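You operate a simulated robot arm through the tools that you are given. There is no shell and no other tool. Be economical: measure what you need, move in short steps, check, and stop when the job is done.

You are at the controls of a simulated two-armed robot. One attempt, no reset.

TASK
Give the orange cup a ladle of chocolate sauce and fold the wooden flap down.
Fine: move the served cup to the counter top before you fold; use the pan's own ladle and put it back; spill nothing; the other cups stay empty where they are. Leave other pans, ladles and labels be.

Only the result counts: the job must be done as asked and must still hold three seconds after the hand-in. Knocking over, shifting, dropping, spilling or breaking anything else fails it. Flat cloth is picked up by pressing the open fingertips on it (5 to 10 N) and closing them slowly along it; thin cloth reads only 2 to 8 mm in the jaws.

THE ROBOT
Two 7-joint arms with fingered hands on one trunk, on a base that drives. Base frame: it is fixed to the floor where the robot stands at the start and does not move with it; the origin is under the middle of the robot, x ahead of it, y to its left, z up. Readings come in mm, rad, newtons and seconds.
The left shoulder is at the start at [65, 125, 1193], the right one opposite. With the tool pointing down near the work surface each hand reaches from about 100 to 540 mm from the robot's upright axis, wherever it stands, measured 20 degrees to its own side. Places, roughly: long counter top [500, 1000, 800]; steel pan (18x11x7 cm) [700, 400, 500]; wooden flap [300, 600, 800]. Payload 3.6 kg a hand.
Tool frame (each hand has its own): the origin (TCP) lies between the finger pads and is the grasp point; the fingertips stand 30 mm ahead of it; z points along the fingers, y is the line along which they close. Largest opening 104 mm; the body of the gripper starts 35 mm behind the TCP. The gripper is a hand of 4 fingers: y runs from the thumb to the fingers, the wrist lies at [-15, -104, -178] in the tool frame, and closing takes about 1.5 s.
Orientation is told as [roll, pitch, yaw] about the base's x, y, z axes, in that order, counted from this pose: with the fingers straight down and the wrist toward the robot, the tool's x, y and z point along [0, 1, 0], [1, 0, 0] and [0, 0, -1] of the base frame.

THE INTERFACE
- The arms move only by the tool nudge_tool. It takes "left_commands", "right_commands" or both (then of equal length, played together; a hand with none holds still); each is a list of rows, each a list of 6 numbers: the shift along the tool's x, y, z in cm, then the turn, a rotation vector about the tool's x, y, z in rad. In form: [[x, y, z, rx, ry, rz], ...]. A call has 1 to 8 rows; each row shifts and turns the commanded pose from where the row before left it, along the tool's axes as they then stand. "left_hand" and "right_hand" are, for a hand that has rows, the gripper command, from -1 (shut) to 1 (fully open), values between in proportion, set as the call begins (left out, the last holds). A row lasts 0.2 s, in which the tool goes at most 50 mm and 0.15 rad; a call with a longer step from one row to the next is refused whole, and so is a gripper value outside its range. Where a pose cannot be reached the arm comes as near as it can. A force on the tool above 40 N (or 10 N above the force at the start of the call, whichever is more), or a blocked arm, ends the call early, and 0.2 s more pass. The fingers move at their own pace (about 72 mm/s each) and stop on an object; they squeeze with about 25 N. The grip force told is the motor's: it shows also when the fingers shut on nothing. Time passes only in rows, and 0.2 s behind the last, so rows that do not move let the fingers close. The reply holds the time, the measured pose of the TCP, the force on the tool along the base axes, the opening and the grip force, in the units named above and with some noise, with the torque about the TCP (base axes, N m) and any sound that the robot's microphone picked up, and new pictures: "views" is both (left out), scene, wrist or none (wrist: the cameras of the hands that moved).
- Cameras (640 x 400 px; columns grow to the right, rows downward): "scene" is now at [158.7, 52.2, 1330.8]; the picture's right is [0.57, -0.82, 0.00], its down [-0.46, -0.32, -0.82] and it looks along [0.68, 0.47, -0.57] (base axes); focal length 214 px, centre (320, 200). "left" rides on the left gripper at [-61, -92, -130] in its tool frame; the picture's right is [-0.81, -0.27, 0.52], its down [0.53, -0.71, 0.46] and it looks along [0.24, 0.64, 0.72] (tool axes); focal length 275 px, centre (320, 200). "right" rides on the right gripper at [61, -92, -130] in its tool frame; the picture's right is [-0.81, 0.28, -0.52], its down [-0.53, -0.71, 0.46] and it looks along [-0.24, 0.64, 0.72] (tool axes); focal length 275 px, centre (320, 200). There is no depth. A picture from a camera that has moved, and an enlarged one, comes with that camera's place and axes in the base frame and with its lens.
- move_column(by): slides the trunk up (or, below 0, down) by that many mm; the arms and the scene camera ride with it, the base frame stays. It gives what a move gives, with no picture.
- base_move(legs): drives the robot by 1 to 6 legs, each [ahead, left, turn to the left] in mm, mm and rad, along the robot's own axes; the way and the turn of a leg run together, so that a leg with both is an arc; at most 1500 mm and 3.142 rad a leg. The arms and the cameras ride along, it lands a little off, and it stops where it bumps. It gives what a move gives, and a new picture of the scene camera.
- curl_fingers(index, middle, ring, thumb_bend, thumb_turn, hand): sets how far each is bent, from 0 (flat) to 1 (curled in); at 0.3 the hand is open as for a grip, at 0.7 the pads meet at the TCP. One left out holds its place. A second passes; each finger stops where it meets its share of the squeeze, and holds until it gets a number again. A gripper value or a shape takes the hand back. It gives what a move gives, with no picture; readings hold the bend of each and the force on the fingers (four entries, about 0 where the hand has none), thumb and palm. thumb_turn goes from beside the hand (0) to across from the fingers (1), as for a grip.
- hand_shape(shape, hand): the hand has 4 fingers and takes this shape, open, in about a second: jaw (thumb against the fingers, like two jaws); tri (thumb and two fingers); tip (a fingertip pinch); poke (one finger out to press); point (the index stretched); flat (the hand flat); cup (the hand cupped); fist (a fist). The gripper value then closes the fingers along that shape, each until it touches; the sizes above hold for jaw. It gives what a move gives, with no picture.
- turn_head(pan, tilt): turns the head with the scene camera to pan (to the left, within 1.396 rad either way) and tilt (down, from -0.506 to 1.204), counted from straight ahead of the robot. It gives what a move gives, and a new picture of the scene camera.
- zoom(camera, box): a new picture of the part [left, top, right, bottom] of that camera's present view, enlarged. It takes no simulated time.
- hand_in(): hands the job in; it is judged then, once.

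Go step by step. Nothing tells you exact positions but the pictures and the camera data: compare them with the known pose of the tool, close in by small moves and look again before you grip or let go. The budget is 120 turns and 260 pictures, counting those below and the enlarged ones. Unless the task says otherwise, let go and move clear before handing in, and close with one line.

The tools are called after "Call:" as a command line: name --argument value ..., lists and objects as JSON in quotes. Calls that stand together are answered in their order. nudge_tool: Moves the arms, as the interface text tells. Its arguments: {"type":"object","properties":{"left_commands":{"type":"array","items":{"type":"array","items":{"type":"number"}}},"left_hand":{"type":"number"},"right_commands":{"type":"array","items":{"type":"array","items":{"type":"number"}}},"right_hand":{"type":"number"},"views":{"type":"string","enum":["both","scene","wrist","none"]}},"required":[]} The other tools are called the same way: move_column (by) slides the trunk up or down; hand_shape (shape, hand) gives the hand a shape; curl_fingers (index, middle, ring, thumb_bend, thumb_turn, hand) moves the fingers one by one; base_move (legs) drives the base; turn_head (pan, tilt) turns the head that bears the scene camera; zoom (camera, box) takes an enlarged picture of a part of a camera's view; hand_in () hands the job in.

At the start:

```text
clock: 0.0
left_position: [304.3, 344.7, 1215.6]
left_ee_rot: [0.001, 0.0, -0.001]
left_contact_force: [-0.6, 0.6, -0.4]
left_ft_torque: [-0.01, 0.0, -0.03]
left_finger_gap: 103.6
left_grasp_force: 0.1
left_shape: jaw
left_bend: [0.3, 0.3, 0.3, 0.3, 0.98]
left_finger forces: [0.0, 0.0, 0.1, 0.0, 0.0, 0.0]
right_position: [420.2, -1.7, 1174.4]
right_ee_rot: [0.001, 0.0, -0.001]
right_contact_force: [-0.1, -0.1, 0.5]
right_ft_torque: [0.0, -0.01, 0.02]
right_finger_gap: 103.5
right_grasp_force: 0.0
right_shape: jaw
right_bend: [0.3, 0.3, 0.3, 0.3, 0.98]
right_finger forces: [0.1, 0.0, 0.0, 0.1, 0.0, 0.0]
trunk travel left (down, up): [-425.0, 111.0]
robot x, y, heading: [0.9, -1.4, -0.001]
head pan, tilt: [0.607, 0.6]
```

scene: 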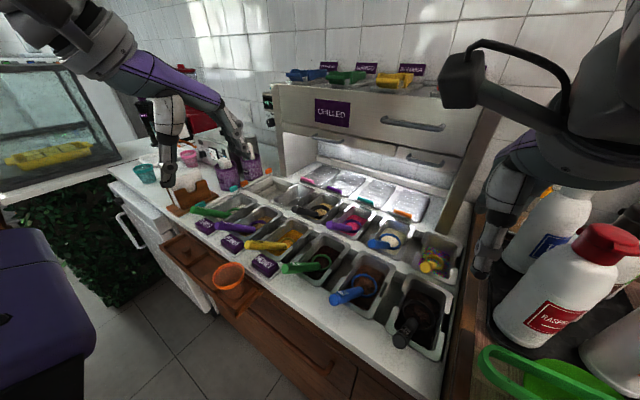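
right: 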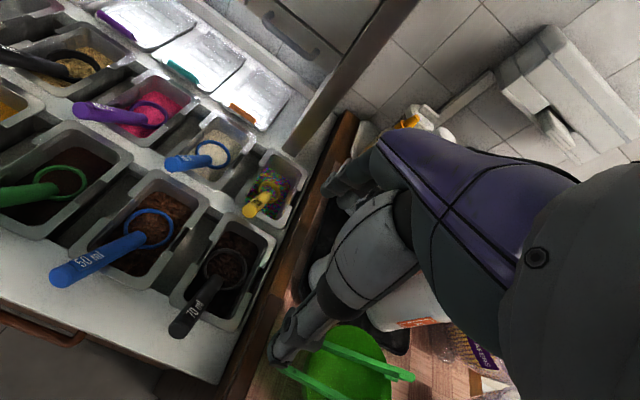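
left: 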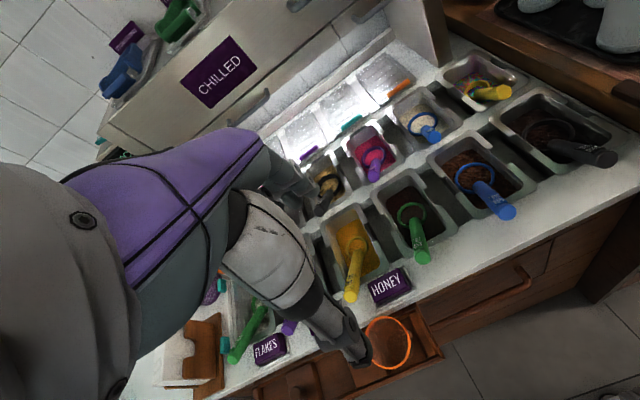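

The orange cup stands on the wooden flap at the counter front; several pans with ladles are behind. I'll enlarge to read labels and contents.

Call:
zoom --camera "scene" --box '[150, 160, 310, 320]'

Call:
zoom --camera "scene" --box '[280, 180, 460, 350]'

Call:
zoom --camera "left" --box '[300, 50, 640, 400]'

Call:
zoom --camera "right" --box '[0, 50, 320, 350]'

```text
2.50 times, centred on (230, 240) of scene
camera zoom: at [158.7, 52.2, 1330.8], right [0.57, -0.82, 0.0], down [-0.46, -0.32, -0.82], along [0.68, 0.47, -0.57], focal length 536 px, centre (545, 100)
```

zoom: 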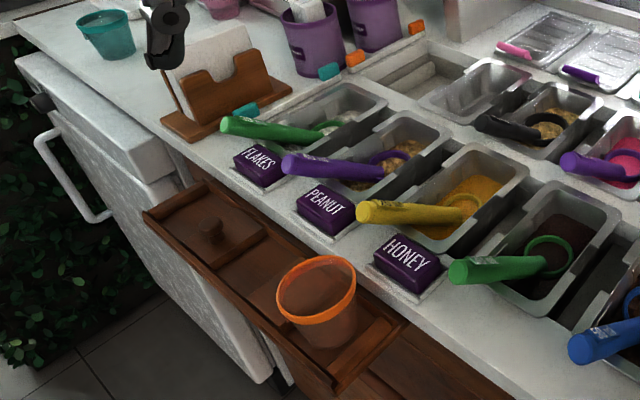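

```text
2.35 times, centred on (370, 265) of scene
camera zoom: at [158.7, 52.2, 1330.8], right [0.57, -0.82, 0.0], down [-0.46, -0.32, -0.82], along [0.68, 0.47, -0.57], focal length 505 px, centre (202, 47)
```

zoom: 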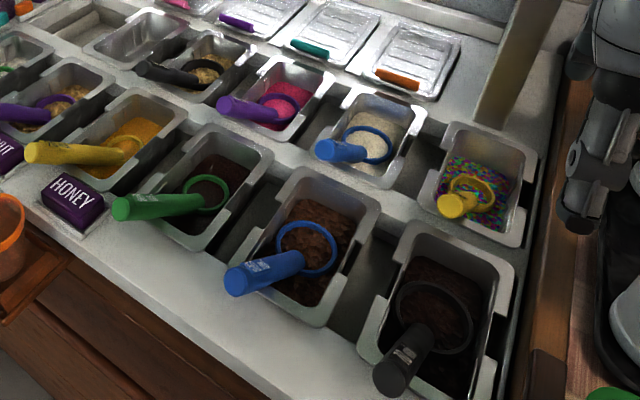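

```text
1.14 times, centred on (470, 225) of left
camera zoom: at [212.2, 284.2, 1347.5], right [-0.27, -0.81, -0.52], down [-0.71, 0.53, -0.46], along [0.64, 0.24, -0.72], focal length 315 px, centre (149, 171)
```

zoom: 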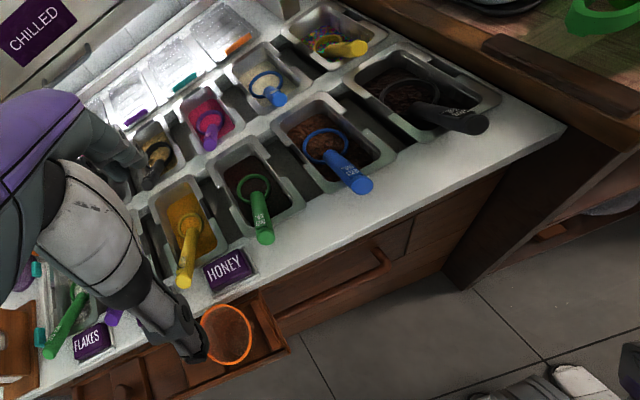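

```text
1.33 times, centred on (160, 200) of right
camera zoom: at [328.2, 60.0, 1305.2], right [0.28, -0.81, 0.52], down [-0.71, -0.53, -0.46], along [0.64, -0.24, -0.72], focal length 367 px, centre (533, 200)
```

zoom: 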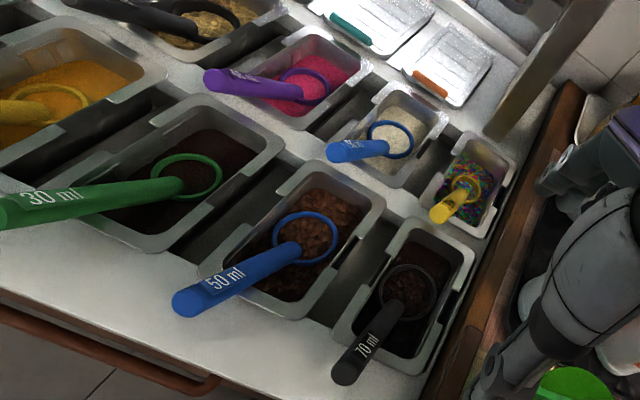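

Labels are only at flakes, peanut and honey; three dark pans remain. I'll look at their contents more closely.

Call:
zoom --camera "right" --box '[0, 120, 130, 240]'

Call:
zoom --camera "right" --box '[90, 180, 290, 350]'

Call:
zoom --camera "left" --box '[360, 180, 460, 280]'

Call:
turn_head --pan 0.0 --tilt 0.9

```text
3.33 times, centred on (65, 180) of right
camera zoom: at [328.2, 60.0, 1305.2], right [0.28, -0.81, 0.52], down [-0.71, -0.53, -0.46], along [0.64, -0.24, -0.72], focal length 918 px, centre (1170, 267)
```

zoom: 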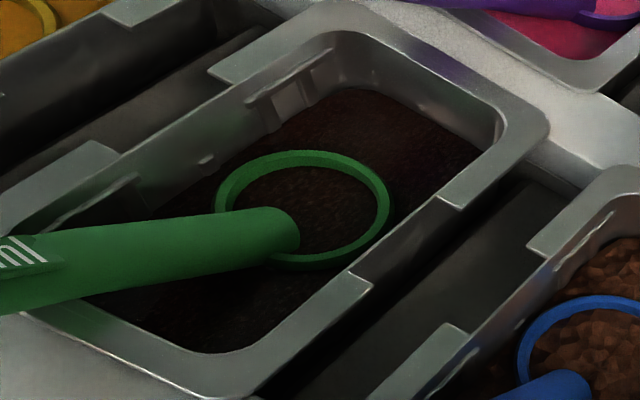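

```text
2.35 times, centred on (190, 265) of right
camera zoom: at [328.2, 60.0, 1305.2], right [0.28, -0.81, 0.52], down [-0.71, -0.53, -0.46], along [0.64, -0.24, -0.72], focal length 648 px, centre (626, 47)
```

zoom: 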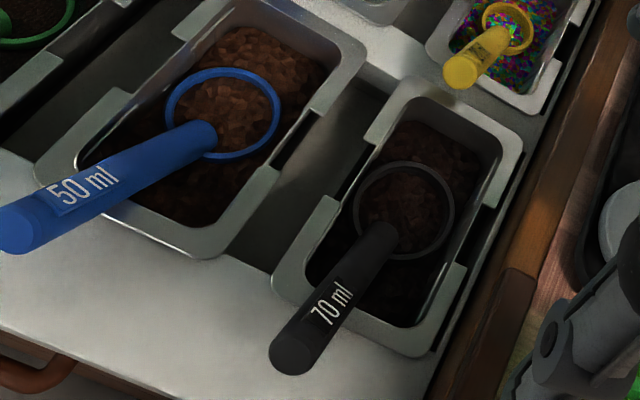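

```text
4.00 times, centred on (410, 230) of left
camera zoom: at [212.2, 284.2, 1347.5], right [-0.27, -0.81, -0.52], down [-0.71, 0.53, -0.46], along [0.64, 0.24, -0.72], focal length 1101 px, centre (-40, 80)
```

zoom: 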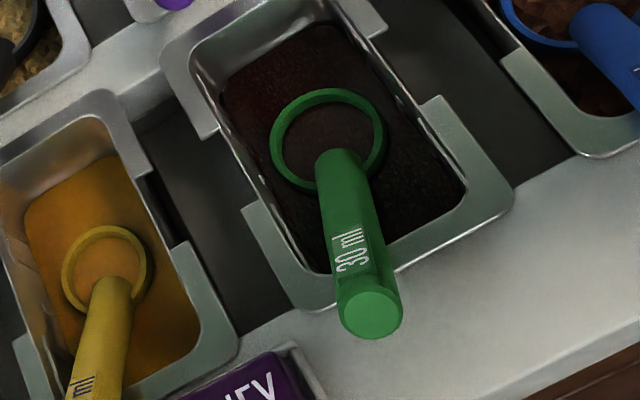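

```text
clock: 1.0
left_position: [303.8, 345.6, 1215.1]
left_ee_rot: [0.0, 0.0, 0.001]
left_contact_force: [0.7, 0.5, -0.3]
left_ft_torque: [0.0, 0.0, -0.01]
left_finger_gap: 103.7
left_grasp_force: 0.1
left_shape: jaw
left_bend: [0.3, 0.3, 0.3, 0.3, 0.98]
left_finger forces: [0.0, 0.0, 0.0, 0.0, 0.0, 0.0]
right_position: [419.5, -2.2, 1174.7]
right_ee_rot: [0.0, -0.001, 0.0]
right_contact_force: [0.5, -0.8, 0.5]
right_ft_torque: [0.0, -0.01, 0.03]
right_finger_gap: 103.8
right_grasp_force: 0.1
right_shape: jaw
right_bend: [0.3, 0.3, 0.3, 0.3, 0.98]
right_finger forces: [0.0, 0.0, 0.0, 0.0, 0.1, 0.1]
trunk travel left (down, up): [-425.0, 111.0]
robot x, y, heading: [2.3, 4.2, 0.001]
head pan, tilt: [0.0, 0.901]
camera scene: at [161.7, 1.9, 1306.1], right [0.0, -1.0, 0.0], down [-0.78, 0.0, -0.62], along [0.62, 0.0, -0.78], focal length 214 px, centre (320, 200)
```

scene: 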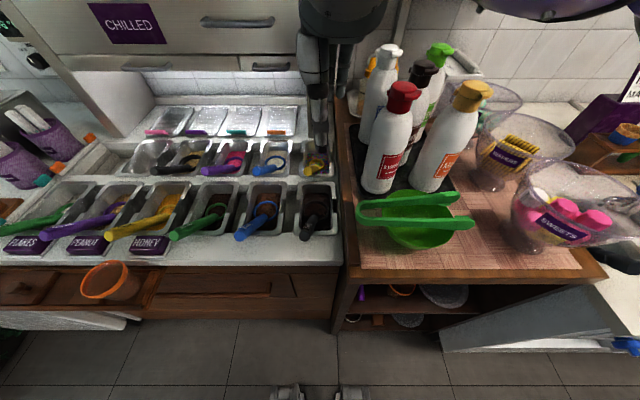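

The smooth dark pan with the green 30 ml ladle is the sauce (others are chunky/granular). I'll look at the flap and cup more closely.

Call:
turn_head --pan 0.9 --tilt 0.75

Call:
zoom --camera "scene" --box '[180, 180, 400, 320]'

Call:
zoom --camera "left" --box '[220, 300, 460, 400]'

```text
clock: 2.2
left_position: [303.0, 344.3, 1215.2]
left_ee_rot: [0.001, 0.001, 0.0]
left_contact_force: [0.6, 0.1, 0.3]
left_ft_torque: [-0.01, -0.01, 0.01]
left_finger_gap: 103.6
left_grasp_force: 0.1
left_shape: jaw
left_bend: [0.3, 0.3, 0.3, 0.3, 0.98]
left_finger forces: [0.0, 0.0, 0.0, 0.0, 0.0, 0.1]
right_position: [420.7, -1.8, 1175.7]
right_ee_rot: [-0.001, 0.0, -0.001]
right_contact_force: [0.2, -0.5, 0.5]
right_ft_torque: [0.0, -0.03, 0.03]
right_finger_gap: 103.7
right_grasp_force: 0.2
right_shape: jaw
right_bend: [0.3, 0.3, 0.3, 0.3, 0.98]
right_finger forces: [0.0, 0.0, 0.1, 0.0, 0.0, 0.0]
trunk travel left (down, up): [-425.0, 111.0]
robot x, y, heading: [-3.0, -1.3, 0.001]
head pan, tilt: [0.901, 0.75]
camera scene: at [137.7, 66.7, 1317.9], right [0.78, -0.62, 0.0], down [-0.42, -0.53, -0.73], along [0.45, 0.57, -0.68], focal length 214 px, centre (320, 200)
```

scene: 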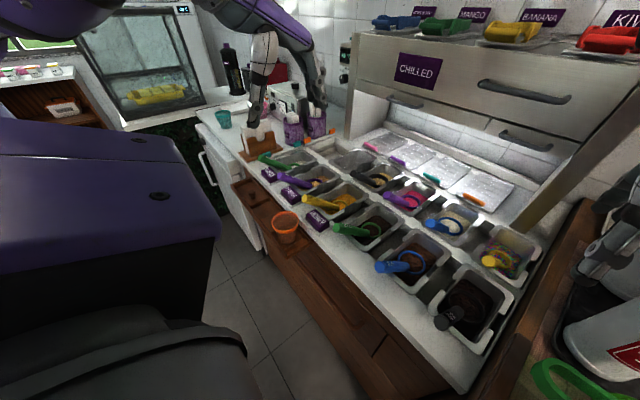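

```text
2.86 times, centred on (290, 250) of scene
camera zoom: at [137.7, 66.7, 1317.9], right [0.78, -0.62, 0.0], down [-0.42, -0.53, -0.73], along [0.45, 0.57, -0.68], focal length 613 px, centre (406, 57)
```

zoom: 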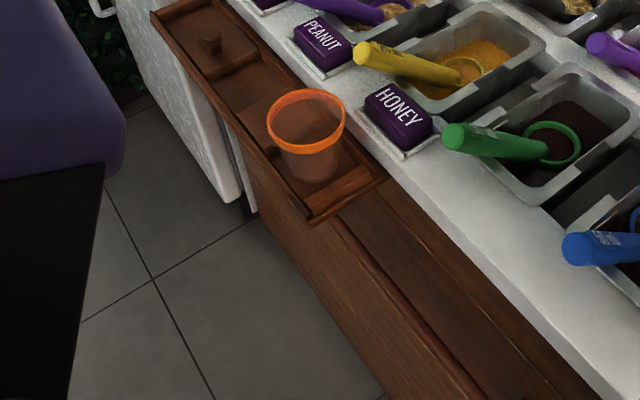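

```text
2.67 times, centred on (340, 350) of left
camera zoom: at [212.2, 284.2, 1347.5], right [-0.27, -0.81, -0.52], down [-0.71, 0.53, -0.46], along [0.64, 0.24, -0.72], focal length 734 px, centre (267, -200)
```

zoom: 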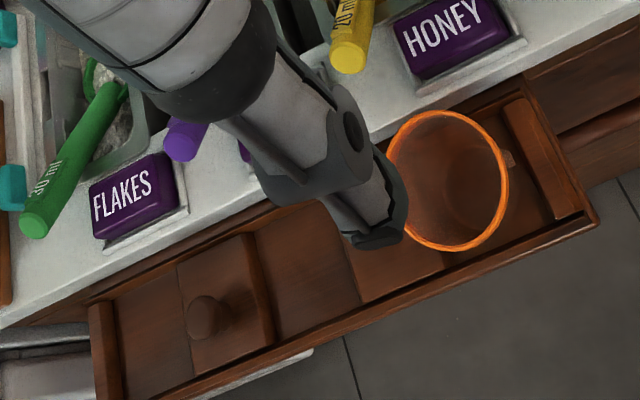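

The flap hangs level at the counter front with the cup in its right half. Before I drive left I want to know what the purple block on the left is.

Call:
turn_head --pan 1.39 --tilt 0.7

```text
clock: 3.1
left_position: [304.4, 344.8, 1215.0]
left_ee_rot: [0.001, -0.001, -0.001]
left_contact_force: [-0.4, 0.2, -0.3]
left_ft_torque: [-0.02, -0.01, -0.01]
left_finger_gap: 103.8
left_grasp_force: 0.1
left_shape: jaw
left_bend: [0.3, 0.3, 0.3, 0.3, 0.98]
left_finger forces: [0.0, 0.0, 0.1, 0.0, 0.0, 0.0]
right_position: [419.3, -2.3, 1174.5]
right_ee_rot: [-0.001, 0.0, 0.0]
right_contact_force: [-0.3, 0.0, -0.4]
right_ft_torque: [-0.01, -0.01, -0.02]
right_finger_gap: 103.5
right_grasp_force: 0.1
right_shape: jaw
right_bend: [0.3, 0.3, 0.3, 0.3, 0.98]
right_finger forces: [0.0, 0.0, 0.1, 0.0, 0.1, 0.0]
trunk travel left (down, up): [-425.0, 111.0]
robot x, y, heading: [4.1, 0.8, 0.001]
head pan, tilt: [1.389, 0.7]
camera scene: at [101.6, 85.3, 1322.2], right [0.98, -0.18, 0.0], down [-0.12, -0.63, -0.76], along [0.14, 0.75, -0.64], focal length 214 px, centre (320, 200)
```

scene: 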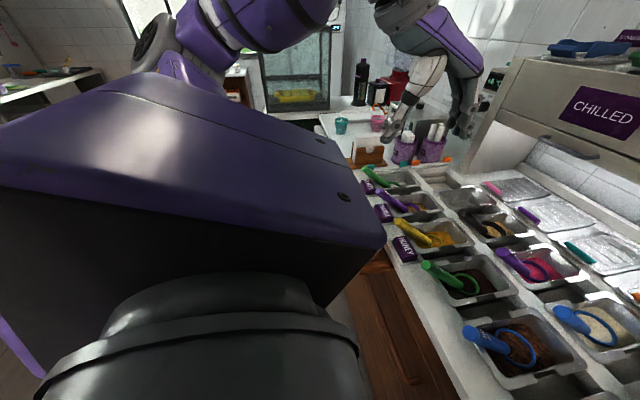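

It's only the robot's own trunk. I'll drive 150 mm left so that ladle and cup are both well in the left arm's reach.

Call:
base_move --legs '[[0, 150, 0]]'

Call:
turn_head --pan 0.4 --tilt 0.85

Call:
zoom --camera "scene" --box '[180, 170, 400, 320]'

```text
clock: 5.1
left_position: [302.5, 495.2, 1215.7]
left_ee_rot: [0.0, -0.001, -0.002]
left_contact_force: [-0.4, 0.2, 0.1]
left_ft_torque: [-0.03, 0.01, -0.01]
left_finger_gap: 103.5
left_grasp_force: 0.1
left_shape: jaw
left_bend: [0.3, 0.3, 0.3, 0.3, 0.98]
left_finger forces: [0.0, 0.0, 0.0, 0.0, 0.0, 0.1]
right_position: [419.5, 148.6, 1174.6]
right_ee_rot: [0.0, 0.001, 0.001]
right_contact_force: [0.0, -0.8, -0.8]
right_ft_torque: [0.0, 0.02, -0.01]
right_finger_gap: 103.6
right_grasp_force: 0.1
right_shape: jaw
right_bend: [0.3, 0.3, 0.3, 0.3, 0.98]
right_finger forces: [0.0, 0.1, 0.0, 0.0, 0.1, 0.1]
trunk travel left (down, up): [-425.0, 111.0]
robot x, y, heading: [1.1, 151.3, 0.004]
head pan, tilt: [1.389, 0.7]
camera scene: at [101.4, 234.6, 1322.2], right [0.98, -0.18, 0.0], down [-0.12, -0.63, -0.76], along [0.14, 0.75, -0.64], focal length 214 px, centre (320, 200)
```

scene: 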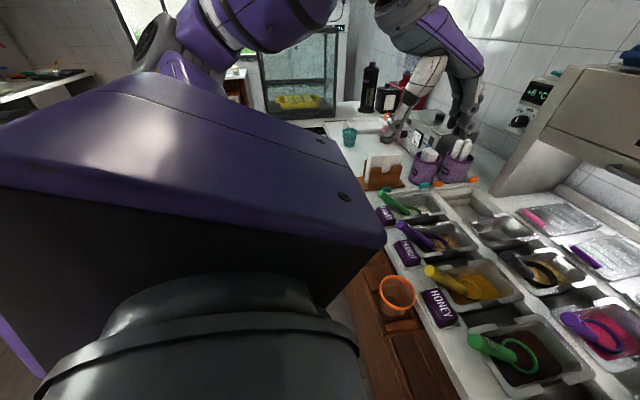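

```text
clock: 6.3
left_position: [304.0, 495.0, 1216.6]
left_ee_rot: [0.0, 0.0, 0.001]
left_contact_force: [0.1, -0.3, -0.9]
left_ft_torque: [0.0, 0.0, 0.01]
left_finger_gap: 103.3
left_grasp_force: 0.0
left_shape: jaw
left_bend: [0.3, 0.3, 0.3, 0.3, 0.98]
left_finger forces: [0.0, 0.1, 0.1, 0.0, 0.0, 0.1]
right_position: [420.0, 147.1, 1175.3]
right_ee_rot: [-0.001, -0.001, 0.001]
right_contact_force: [-0.4, 0.3, -0.2]
right_ft_torque: [0.0, -0.04, 0.0]
right_finger_gap: 103.5
right_grasp_force: 0.0
right_shape: jaw
right_bend: [0.3, 0.3, 0.3, 0.3, 0.98]
right_finger forces: [0.0, 0.1, 0.1, 0.0, 0.0, 0.0]
trunk travel left (down, up): [-425.0, 111.0]
robot x, y, heading: [0.1, 152.0, 0.006]
head pan, tilt: [0.4, 0.85]
camera scene: at [158.1, 181.4, 1310.0], right [0.39, -0.92, 0.0], down [-0.69, -0.29, -0.66], along [0.61, 0.26, -0.75], focal length 214 px, centre (320, 200)
```

scene: 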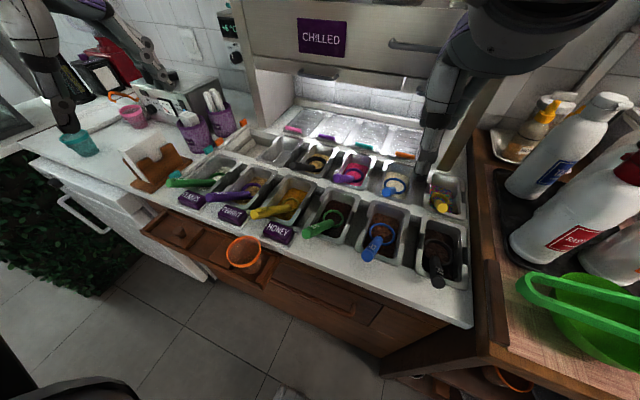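

```text
2.67 times, centred on (290, 245) of scene
camera zoom: at [158.1, 181.4, 1310.0], right [0.39, -0.92, 0.0], down [-0.69, -0.29, -0.66], along [0.61, 0.26, -0.75], focal length 572 px, centre (400, 80)
```

zoom: 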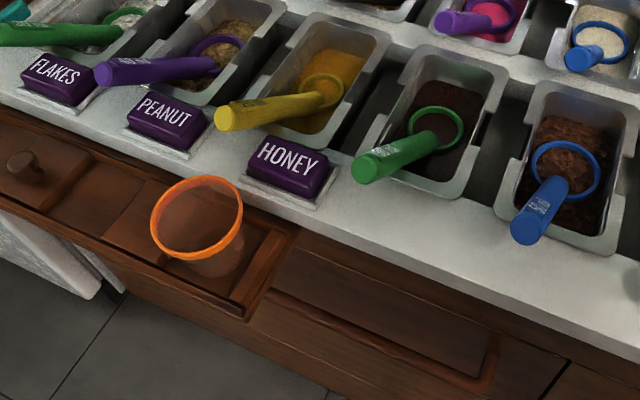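

The sauce ladle's handle runs from about (378,306,915) down to its bowl at (501,287,830). I'll bring the left hand over it, turned so the fingers close across the handle, and shift the right hand out of the way.

Call:
nudge_tool --left_commands '[[-4, 0.7, 1.2, 0, 0, 0], [-4, 0.7, 1.2, 0, 0, 0], [-4, 0.7, 1.2, 0, 0, 0], [-4, 0.7, 1.2, 0, 0, 0], [0, 0, 0, 0, 0, 0.15], [0, 0, 0, 0, 0, 0.15], [0, 0, 0, 0, 0, 0.15], [0, 0, 0, 0, 0, 0.15]]' --right_commands '[[-2, 0, 0, 0, 0, 0], [-2, 0, 0, 0, 0, 0], [-2, 0, 0, 0, 0, 0], [-2, 0, 0, 0, 0, 0], [-2, 0, 0, 0, 0, 0], [-2, 0, 0, 0, 0, 0], [0, 0, 0, 0, 0, 0], [0, 0, 0, 0, 0, 0]]' --left_hand 0.2 --views "none"

Call:
nudge_tool --left_commands '[[0, 0, 0, 0, 0, 0.15], [0, 0, 0, 0, 0, 0.15], [0, 0, 0, 0, 0, 0.15], [0, 0, 0, 0, 0, 0.15], [0, 0, 0, 0, 0, 0.15], [0, 0, 0, 0, 0, 0.15], [0, 0, 0, 0, 0, 0.15], [0, 0, 0, 0, 0, 0.07]]' --views "none"

Call:
nudge_tool --left_commands '[[0, 0, 0, 0, -0.15, 0], [0, 0, 0, 0, -0.15, 0], [0, 0, 0, 0, -0.15, 0], [0, 0, 0, 0, -0.1, 0], [0, 0, 0, 0, 0, 0]]' --views "both"

```text
clock: 8.1
left_position: [345.2, 337.6, 1180.4]
left_ee_rot: [-0.001, -0.002, -0.6]
left_contact_force: [0.1, -0.2, -1.2]
left_ft_torque: [0.01, 0.02, 0.0]
left_finger_gap: 62.8
left_grasp_force: 0.1
left_shape: jaw
left_bend: [0.29, 0.41, 0.37, 0.64, 1.0]
left_finger forces: [0.1, 0.1, 0.0, 0.0, 0.0, 0.1]
left hand out of reach, approached as far as the arm can: row 3, 4
right_position: [419.1, 28.2, 1176.1]
right_ee_rot: [0.001, 0.0, 0.001]
right_contact_force: [0.1, 0.3, -0.3]
right_ft_torque: [0.01, -0.01, -0.02]
right_finger_gap: 103.6
right_grasp_force: 0.0
right_shape: jaw
right_bend: [0.3, 0.3, 0.3, 0.3, 0.98]
right_finger forces: [0.1, 0.0, 0.0, 0.0, 0.0, 0.0]
trunk travel left (down, up): [-425.0, 111.0]
robot x, y, heading: [-2.8, 149.5, -0.0]
head pan, tilt: [0.4, 0.85]
```

```text
clock: 9.9
left_position: [345.9, 337.5, 1180.3]
left_ee_rot: [0.0, 0.001, -1.721]
left_contact_force: [0.3, 0.3, -0.4]
left_ft_torque: [0.01, -0.01, -0.02]
left_finger_gap: 63.0
left_grasp_force: 0.0
left_shape: jaw
left_bend: [0.29, 0.41, 0.37, 0.64, 1.0]
left_finger forces: [0.0, 0.0, 0.0, 0.0, 0.0, 0.1]
right_position: [418.6, 27.1, 1175.6]
right_ee_rot: [0.001, 0.0, 0.001]
right_contact_force: [0.6, -0.1, 0.3]
right_ft_torque: [0.02, 0.01, 0.0]
right_finger_gap: 103.4
right_grasp_force: 0.0
right_shape: jaw
right_bend: [0.3, 0.3, 0.3, 0.3, 0.98]
right_finger forces: [0.0, 0.0, 0.0, 0.0, 0.0, 0.0]
trunk travel left (down, up): [-425.0, 111.0]
robot x, y, heading: [2.4, 150.6, -0.004]
head pan, tilt: [0.4, 0.85]
```

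```text
clock: 11.1
left_position: [345.3, 336.1, 1182.5]
left_ee_rot: [-0.551, 0.0, -1.72]
left_contact_force: [0.3, 0.5, 0.2]
left_ft_torque: [0.0, -0.03, 0.04]
left_finger_gap: 63.0
left_grasp_force: 0.0
left_shape: jaw
left_bend: [0.29, 0.41, 0.37, 0.64, 1.0]
left_finger forces: [0.0, 0.0, 0.1, 0.1, 0.0, 0.0]
right_position: [419.6, 27.6, 1174.4]
right_ee_rot: [0.001, 0.0, 0.002]
right_contact_force: [0.0, -0.1, 0.1]
right_ft_torque: [-0.01, -0.02, -0.04]
right_finger_gap: 103.6
right_grasp_force: 0.0
right_shape: jaw
right_bend: [0.3, 0.3, 0.3, 0.3, 0.98]
right_finger forces: [0.1, 0.1, 0.1, 0.1, 0.1, 0.0]
trunk travel left (down, up): [-425.0, 111.0]
robot x, y, heading: [-1.4, 148.2, 0.001]
head pan, tilt: [0.4, 0.85]
camera scene: at [157.9, 181.4, 1310.0], right [0.39, -0.92, 0.0], down [-0.69, -0.29, -0.66], along [0.61, 0.26, -0.75], focal length 214 px, centre (320, 200)
camera left: at [374.3, 425.4, 1326.1], right [-0.91, 0.41, -0.02], down [0.32, 0.67, -0.67], along [-0.26, -0.61, -0.74], focal length 275 px, centre (320, 200)
```

scene: 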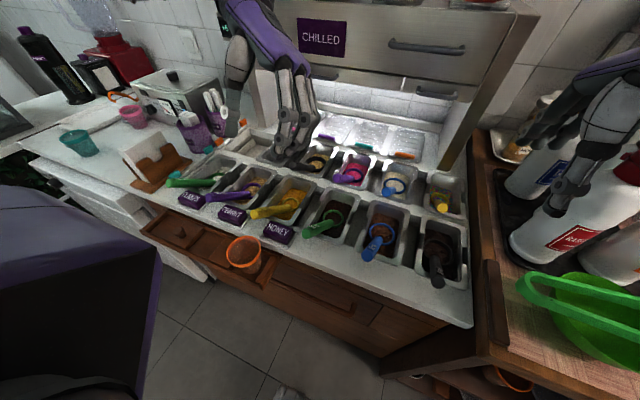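
left: 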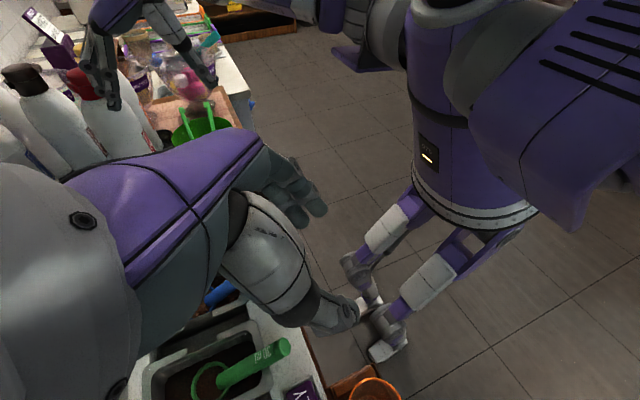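

The hand is oriented well. I'll descend to a spot about 60 mm short of the handle and check alignment.

Call:
nudge_tool --left_commands '[[2.575, 0.311, 1.88, 0, 0, 0], [2.575, 0.311, 1.88, 0, 0, 0], [2.575, 0.311, 1.88, 0, 0, 0], [2.575, 0.311, 1.88, 0, 0, 0], [2.575, 0.311, 1.88, 0, 0, 0], [2.575, 0.311, 1.88, 0, 0, 0], [2.575, 0.311, 1.88, 0, 0, 0], [2.575, 0.311, 1.88, 0, 0, 0]]' --views "both"

Call:
zoom --camera "scene" --box '[240, 140, 440, 270]'

```text
clock: 12.9
left_position: [438.0, 298.7, 943.2]
left_ee_rot: [-0.549, -0.002, -1.721]
left_contact_force: [-0.4, 0.6, 0.4]
left_ft_torque: [-0.01, 0.0, 0.01]
left_finger_gap: 62.9
left_grasp_force: 0.0
left_shape: jaw
left_bend: [0.29, 0.41, 0.37, 0.64, 1.0]
left_finger forces: [0.0, 0.0, 0.0, 0.1, 0.0, 0.1]
right_position: [419.8, 26.9, 1175.4]
right_ee_rot: [0.001, 0.0, 0.001]
right_contact_force: [1.1, -0.4, 0.1]
right_ft_torque: [-0.01, -0.01, 0.03]
right_finger_gap: 103.7
right_grasp_force: 0.0
right_shape: jaw
right_bend: [0.3, 0.3, 0.3, 0.3, 0.98]
right_finger forces: [0.1, 0.1, 0.0, 0.0, 0.0, 0.0]
trunk travel left (down, up): [-425.0, 111.0]
robot x, y, heading: [-2.2, 148.6, -0.009]
head pan, tilt: [0.4, 0.85]
camera scene: at [158.7, 181.3, 1309.9], right [0.39, -0.92, 0.0], down [-0.69, -0.29, -0.66], along [0.61, 0.26, -0.75], focal length 214 px, centre (320, 200)
camera left: at [467.9, 386.7, 1089.0], right [-0.91, 0.41, -0.02], down [0.32, 0.67, -0.67], along [-0.26, -0.61, -0.75], focal length 275 px, centre (320, 200)
```

scene: 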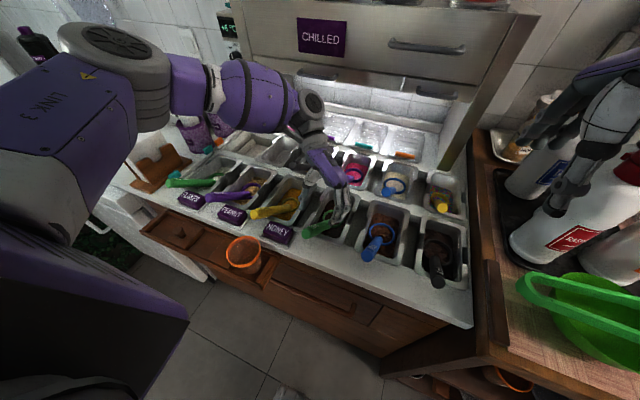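
left: 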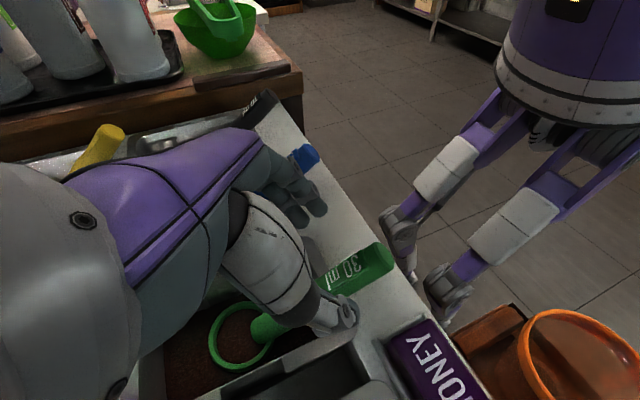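

```text
3.08 times, centred on (340, 205) of scene
camera zoom: at [158.7, 181.3, 1309.9], right [0.39, -0.92, 0.0], down [-0.69, -0.29, -0.66], along [0.61, 0.26, -0.75], focal length 660 px, centre (258, 185)
```

zoom: 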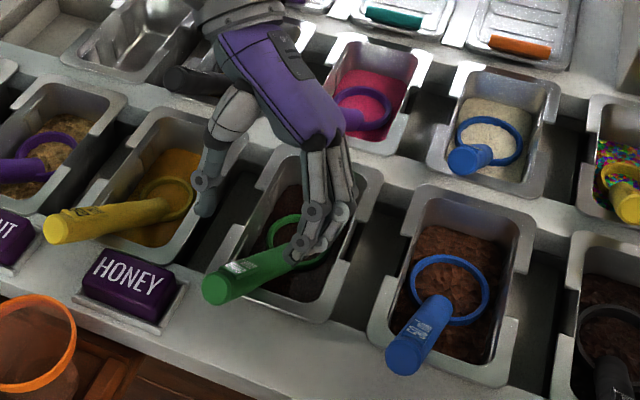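

Alignment is close; the handle end measures (385,310,905). I'll go down the last bit and close on it.

Call:
nudge_tool --left_commands '[[0.3, -0.1, 1.4, 0, 0, 0], [0.3, -0.1, 1.4, 0, 0, 0], [0.2, 0, 1.4, 0, 0, 0], [0, 0, 1.3, 0, 0, 0]]' --views "both"

Call:
zoom --camera "scene" --box '[240, 140, 440, 270]'

```text
clock: 13.9
left_position: [417.9, 303.4, 893.7]
left_ee_rot: [-0.549, -0.001, -1.719]
left_contact_force: [-1.1, -1.0, 0.8]
left_ft_torque: [-0.02, -0.01, 0.01]
left_finger_gap: 62.6
left_grasp_force: 0.1
left_shape: jaw
left_bend: [0.29, 0.41, 0.37, 0.64, 1.0]
left_finger forces: [0.0, 0.1, 0.1, 0.0, 0.0, 0.0]
right_position: [419.5, 26.5, 1175.3]
right_ee_rot: [0.0, 0.0, 0.001]
right_contact_force: [0.5, -0.6, 0.5]
right_ft_torque: [0.02, -0.02, 0.01]
right_finger_gap: 103.7
right_grasp_force: 0.0
right_shape: jaw
right_bend: [0.3, 0.3, 0.3, 0.3, 0.98]
right_finger forces: [0.0, 0.0, 0.1, 0.0, 0.0, 0.0]
trunk travel left (down, up): [-425.0, 111.0]
robot x, y, heading: [1.5, 148.9, -0.002]
head pan, tilt: [0.4, 0.85]
camera scene: at [158.0, 181.5, 1310.0], right [0.39, -0.92, 0.0], down [-0.69, -0.29, -0.66], along [0.61, 0.26, -0.75], focal length 214 px, centre (320, 200)
camera left: at [446.0, 392.0, 1038.6], right [-0.91, 0.41, -0.02], down [0.32, 0.67, -0.67], along [-0.26, -0.61, -0.74], focal length 275 px, centre (320, 200)
```

scene: 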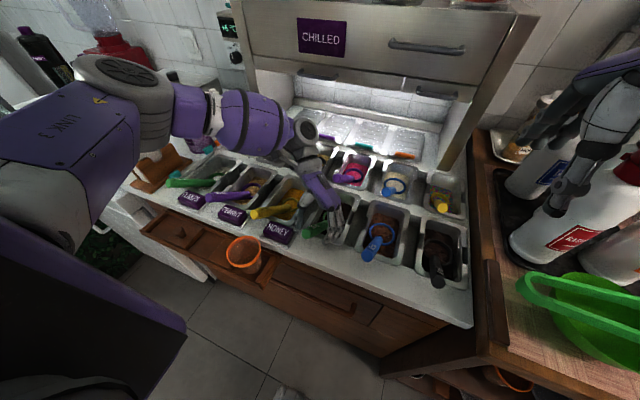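
left: 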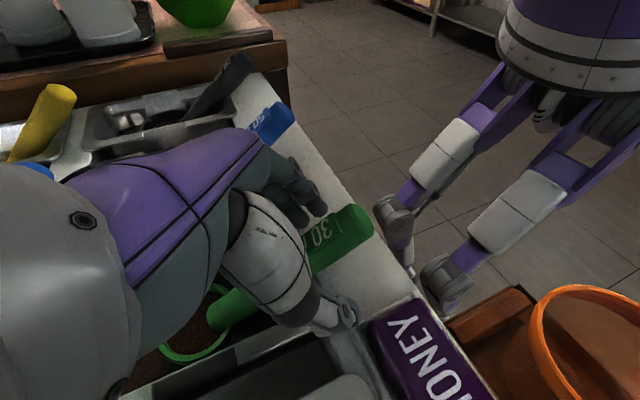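

```text
3.08 times, centred on (340, 205) of scene
camera zoom: at [158.0, 181.5, 1310.0], right [0.39, -0.92, 0.0], down [-0.69, -0.29, -0.66], along [0.61, 0.26, -0.75], focal length 660 px, centre (258, 185)
```

zoom: 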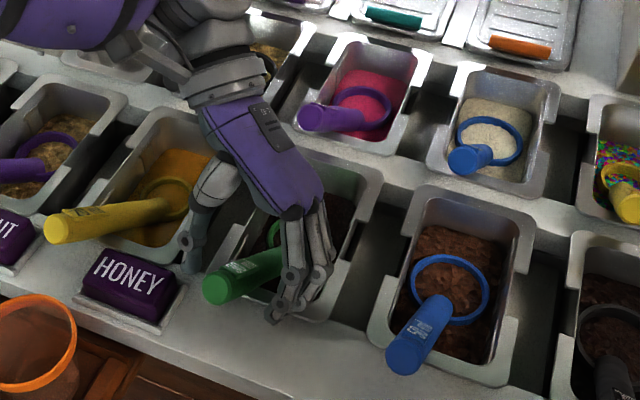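

The handle lies between thumb and fingers, thumb clear of the honey label. Closing.

Call:
nudge_tool --left_commands '[[0, 0, 0, 0, 0, 0], [0, 0, 0, 0, 0, 0], [0, 0, 0, 0, 0, 0], [0, 0, 0, 0, 0, 0], [0, 0, 0, 0, 0, 0], [0, 0, 0, 0, 0, 0], [0, 0, 0, 0, 0, 0], [0, 0, 0, 0, 0, 0]]' --left_hand -1 --views "both"

Call:
zoom --camera "scene" --box '[240, 140, 440, 270]'

```text
clock: 15.7
left_position: [416.6, 302.8, 893.2]
left_ee_rot: [-0.548, -0.001, -1.72]
left_contact_force: [-0.3, -1.1, -0.6]
left_ft_torque: [-0.01, 0.0, 0.0]
left_finger_gap: 20.8
left_grasp_force: 24.7
left_shape: jaw
left_bend: [0.73, 0.6, 0.59, 0.74, 1.0]
left_finger forces: [13.6, 6.2, 2.9, 0.1, 22.7, 0.1]
right_position: [419.0, 28.0, 1175.4]
right_ee_rot: [0.0, 0.002, 0.0]
right_contact_force: [-0.1, -0.5, -0.1]
right_ft_torque: [0.02, 0.0, 0.01]
right_finger_gap: 103.6
right_grasp_force: 0.0
right_shape: jaw
right_bend: [0.3, 0.3, 0.3, 0.3, 0.98]
right_finger forces: [0.0, 0.0, 0.0, 0.0, 0.0, 0.0]
trunk travel left (down, up): [-425.0, 111.0]
robot x, y, heading: [-1.7, 146.3, 0.002]
head pan, tilt: [0.4, 0.85]
camera scene: at [158.1, 181.4, 1309.9], right [0.39, -0.92, 0.0], down [-0.69, -0.29, -0.66], along [0.61, 0.26, -0.75], focal length 214 px, centre (320, 200)
camera left: at [446.0, 391.8, 1038.6], right [-0.91, 0.41, -0.02], down [0.32, 0.67, -0.67], along [-0.26, -0.61, -0.75], focal length 275 px, centre (320, 200)
```

scene: 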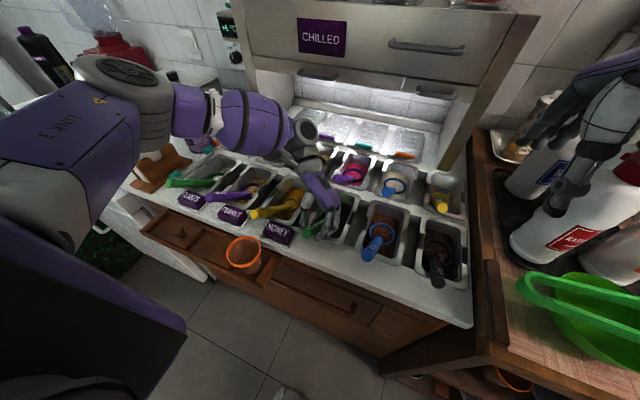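
left: 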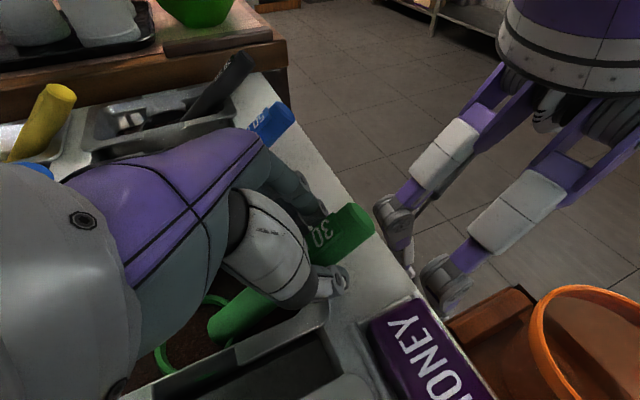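

```text
3.08 times, centred on (340, 205) of scene
camera zoom: at [158.1, 181.4, 1309.9], right [0.39, -0.92, 0.0], down [-0.69, -0.29, -0.66], along [0.61, 0.26, -0.75], focal length 660 px, centre (258, 185)
```

zoom: 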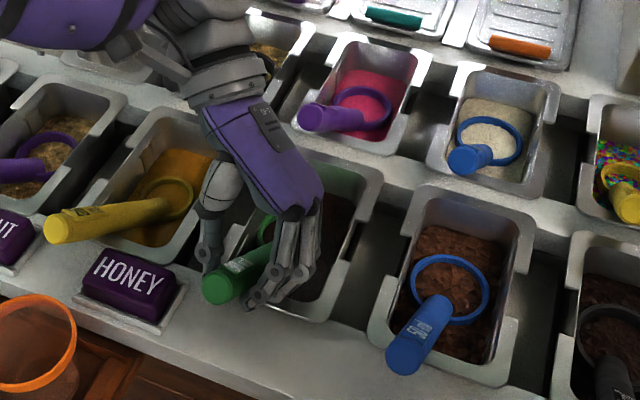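

Grip holds at 20.8 mm on the handle. I'll push the bowl slowly straight down into the sauce, watching the force.

Call:
nudge_tool --left_commands '[[0.16, 0, 0.256, 0, 0, 0], [0.16, 0, 0.256, 0, 0, 0], [0.16, 0, 0.256, 0, 0, 0], [0.16, 0, 0.256, 0, 0, 0], [0, 0, 0, 0, 0, 0]]' --views "both"

Call:
zoom --camera "left" --box '[140, 270, 300, 400]'

```text
clock: 16.8
left_position: [418.4, 299.2, 887.4]
left_ee_rot: [-0.545, -0.009, -1.719]
left_contact_force: [-0.7, -1.0, 21.7]
left_ft_torque: [-0.32, -0.13, 0.02]
left_finger_gap: 21.2
left_grasp_force: 25.2
left_shape: jaw
left_bend: [0.73, 0.6, 0.75, 0.74, 1.0]
left_finger forces: [13.8, 7.4, 13.6, 0.0, 23.8, 0.0]
right_position: [418.9, 27.8, 1175.5]
right_ee_rot: [-0.002, 0.001, 0.001]
right_contact_force: [-0.8, 1.1, 1.0]
right_ft_torque: [0.0, -0.01, 0.01]
right_finger_gap: 103.4
right_grasp_force: 0.1
right_shape: jaw
right_bend: [0.3, 0.3, 0.3, 0.3, 0.98]
right_finger forces: [0.0, 0.0, 0.1, 0.0, 0.0, 0.0]
trunk travel left (down, up): [-425.0, 111.0]
robot x, y, heading: [0.3, 149.8, -0.002]
head pan, tilt: [0.4, 0.85]
stopped in row 5 (left hand): the force on the tool passed its limit at 42 N (the readings are from after the stop); the commanded pose is now the measured one
camera scene: at [157.5, 181.4, 1309.9], right [0.39, -0.92, 0.0], down [-0.69, -0.29, -0.66], along [0.61, 0.26, -0.75], focal length 214 px, centre (320, 200)
camera left: at [446.7, 390.4, 1031.3], right [-0.91, 0.41, -0.02], down [0.32, 0.67, -0.67], along [-0.26, -0.62, -0.74], focal length 275 px, centre (320, 200)
```

scene: 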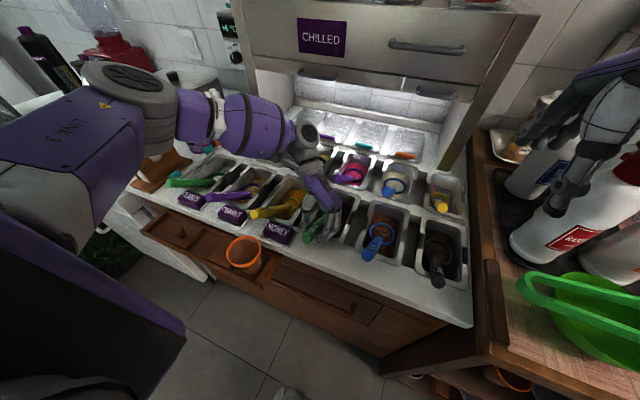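
left: 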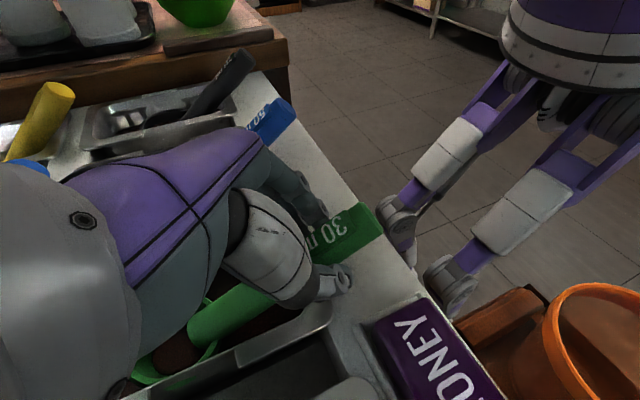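

```text
3.08 times, centred on (220, 335) of left
camera zoom: at [446.7, 390.4, 1031.3], right [-0.91, 0.41, -0.02], down [0.32, 0.67, -0.67], along [-0.26, -0.62, -0.74], focal length 847 px, centre (628, -215)
```

zoom: 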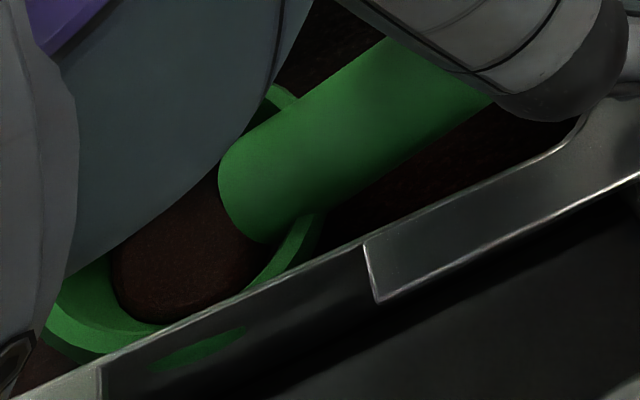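

The bowl met the pan bottom; sauce seems to stand inside the ring. I'll lift it straight up, level, and look.

Call:
nudge_tool --left_commands '[[-0.52, 0, -0.85, 0, 0, 0], [-0.78, 0, -1.28, 0, 0, 0], [-0.78, 0, -1.28, 0, 0, 0], [-0.78, 0, -1.28, 0, 0, 0], [-0.78, 0, -1.28, 0, 0, 0], [-0.78, 0, -1.28, 0, 0, 0], [-0.78, 0, -1.28, 0, 0, 0], [0, 0, 0, 0, 0, 0]]' --views "both"

Call:
zoom --camera "scene" --box '[270, 130, 430, 260]'

Call:
zoom --camera "left" --box '[100, 250, 340, 400]'

```text
clock: 18.6
left_position: [416.2, 301.7, 984.7]
left_ee_rot: [-0.551, -0.007, -1.719]
left_contact_force: [0.2, 0.2, -0.9]
left_ft_torque: [0.04, 0.01, 0.0]
left_finger_gap: 20.6
left_grasp_force: 24.7
left_shape: jaw
left_bend: [0.73, 0.6, 0.61, 0.74, 1.0]
left_finger forces: [14.6, 5.7, 3.4, 0.0, 23.3, 0.1]
right_position: [420.9, 26.7, 1174.9]
right_ee_rot: [-0.002, 0.0, 0.001]
right_contact_force: [0.7, -0.9, 0.1]
right_ft_torque: [0.04, 0.01, -0.01]
right_finger_gap: 103.7
right_grasp_force: 0.0
right_shape: jaw
right_bend: [0.3, 0.3, 0.3, 0.3, 0.98]
right_finger forces: [0.0, 0.0, 0.0, 0.0, 0.1, 0.0]
trunk travel left (down, up): [-425.0, 111.0]
robot x, y, heading: [-3.7, 150.0, -0.001]
head pan, tilt: [0.4, 0.85]
camera scene: at [158.2, 181.4, 1309.9], right [0.39, -0.92, 0.0], down [-0.69, -0.29, -0.66], along [0.61, 0.26, -0.75], focal length 214 px, centre (320, 200)
camera left: at [446.3, 391.3, 1128.5], right [-0.91, 0.41, -0.02], down [0.32, 0.67, -0.67], along [-0.26, -0.62, -0.74], focal length 275 px, centre (320, 200)
```

scene: 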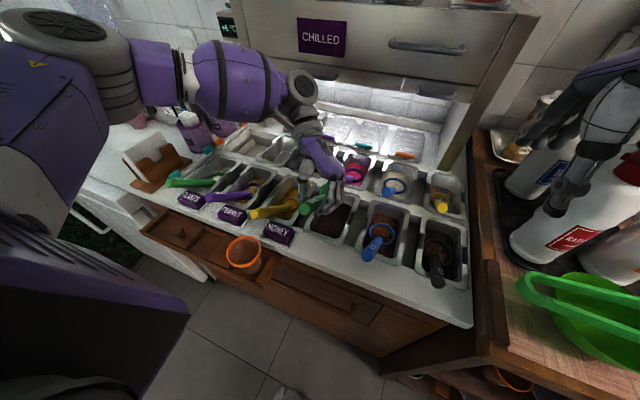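
left: 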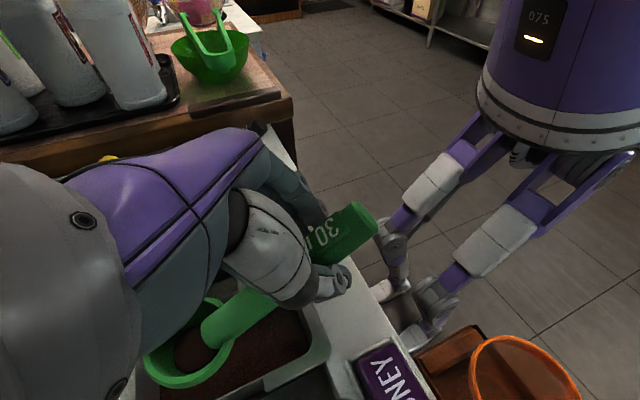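

```text
3.08 times, centred on (350, 195) of scene
camera zoom: at [158.2, 181.4, 1309.9], right [0.39, -0.92, 0.0], down [-0.69, -0.29, -0.66], along [0.61, 0.26, -0.75], focal length 660 px, centre (228, 215)
```

zoom: 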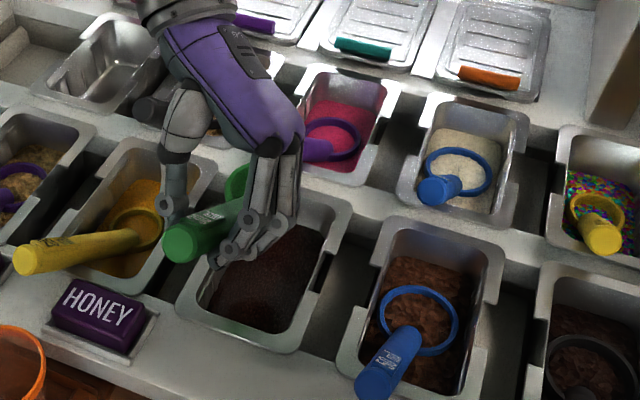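

```text
2.67 times, centred on (220, 325) of left
camera zoom: at [446.3, 391.3, 1128.5], right [-0.91, 0.41, -0.02], down [0.32, 0.67, -0.67], along [-0.26, -0.62, -0.74], focal length 734 px, centre (587, -133)
```

zoom: 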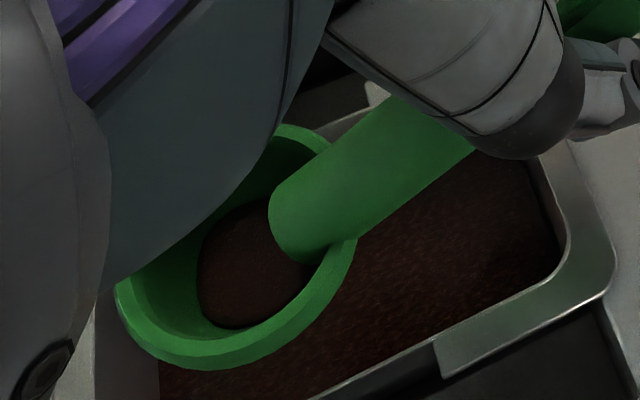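

The ladle holds only a little sauce so far; my push stopped on the pan's front rim, not its floor. I'll tip the ladle forward so the handle is steeper, then dip the bowl fully under.

Call:
nudge_tool --left_commands '[[0.34, 0, -1.2, 0, -0.12, 0], [0.19, 0, -1.24, 0, -0.12, 0], [0.04, 0, -1.25, 0, -0.11, 0], [1.88, 0, 1.49, 0, 0, 0], [1.88, 0, 1.49, 0, 0, 0], [1.88, 0, 1.49, 0, 0, 0], [1.0, 0, 0.79, 0, 0, 0], [0, 0, 0, 0, 0, 0]]' --views "both"

Call:
zoom --camera "left" --box '[100, 250, 340, 400]'

Call:
zoom --camera "scene" --box '[270, 130, 430, 260]'

```text
clock: 20.4
left_position: [415.2, 309.9, 938.0]
left_ee_rot: [-0.896, -0.006, -1.717]
left_contact_force: [0.5, -2.0, 0.3]
left_ft_torque: [-0.11, 0.01, -0.12]
left_finger_gap: 20.5
left_grasp_force: 25.3
left_shape: jaw
left_bend: [0.73, 0.59, 0.59, 0.74, 1.0]
left_finger forces: [12.6, 8.1, 4.8, 0.0, 23.6, 0.1]
left hand out of reach, approached as far as the arm can: row 3, 4, 5, 6, 7
right_position: [420.1, 27.5, 1175.7]
right_ee_rot: [-0.001, 0.001, 0.0]
right_contact_force: [0.0, 0.0, -0.2]
right_ft_torque: [-0.01, 0.02, -0.01]
right_finger_gap: 103.5
right_grasp_force: 0.0
right_shape: jaw
right_bend: [0.3, 0.3, 0.3, 0.3, 0.98]
right_finger forces: [0.1, 0.0, 0.1, 0.1, 0.0, 0.1]
trunk travel left (down, up): [-425.0, 111.0]
robot x, y, heading: [-4.9, 148.7, 0.0]
head pan, tilt: [0.4, 0.85]
camera scene: at [158.0, 181.1, 1310.0], right [0.39, -0.92, 0.0], down [-0.69, -0.29, -0.66], along [0.61, 0.26, -0.75], focal length 214 px, centre (320, 200)
camera left: at [491.2, 392.5, 1068.2], right [-0.86, 0.41, 0.31], down [0.08, 0.7, -0.7], along [-0.5, -0.58, -0.64], focal length 275 px, centre (320, 200)
```

scene: 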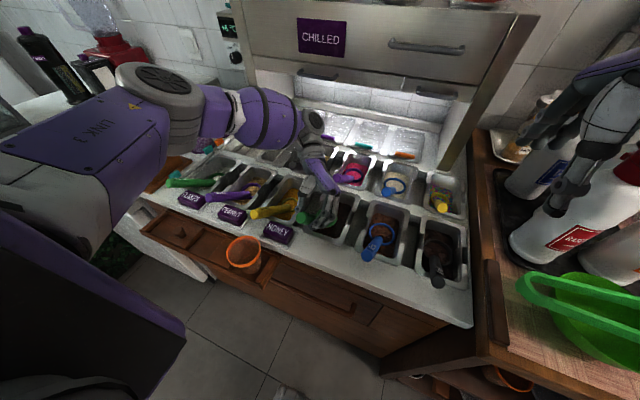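
left: 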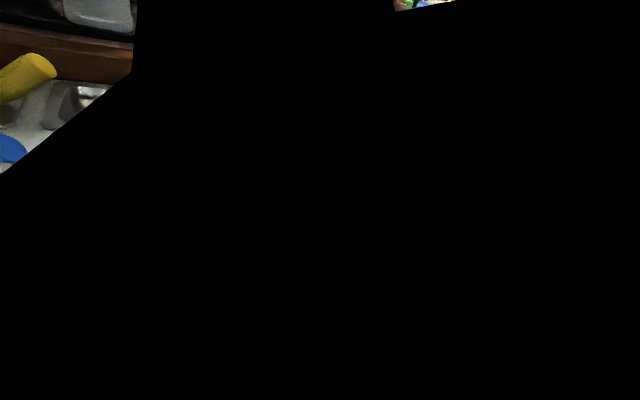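

```text
2.67 times, centred on (220, 325) of left
camera zoom: at [491.2, 392.5, 1068.2], right [-0.86, 0.41, 0.31], down [0.08, 0.7, -0.7], along [-0.5, -0.58, -0.64], focal length 734 px, centre (587, -133)
```

zoom: 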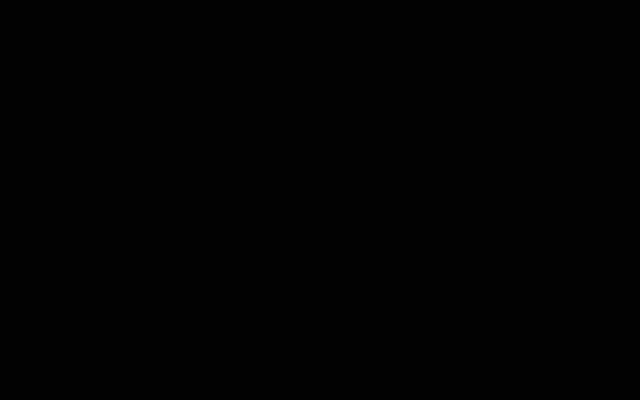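

```text
3.08 times, centred on (350, 195) of scene
camera zoom: at [158.0, 181.1, 1310.0], right [0.39, -0.92, 0.0], down [-0.69, -0.29, -0.66], along [0.61, 0.26, -0.75], focal length 660 px, centre (228, 215)
```

zoom: 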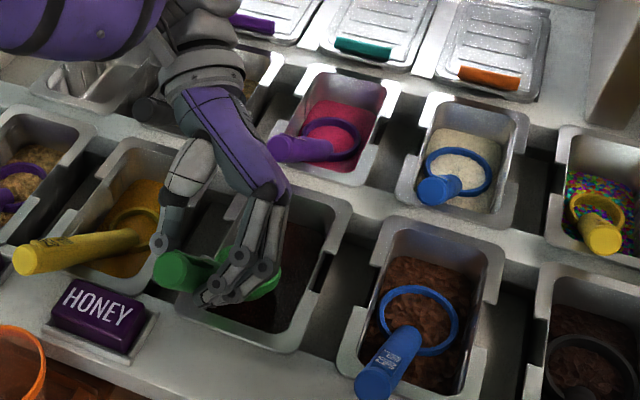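

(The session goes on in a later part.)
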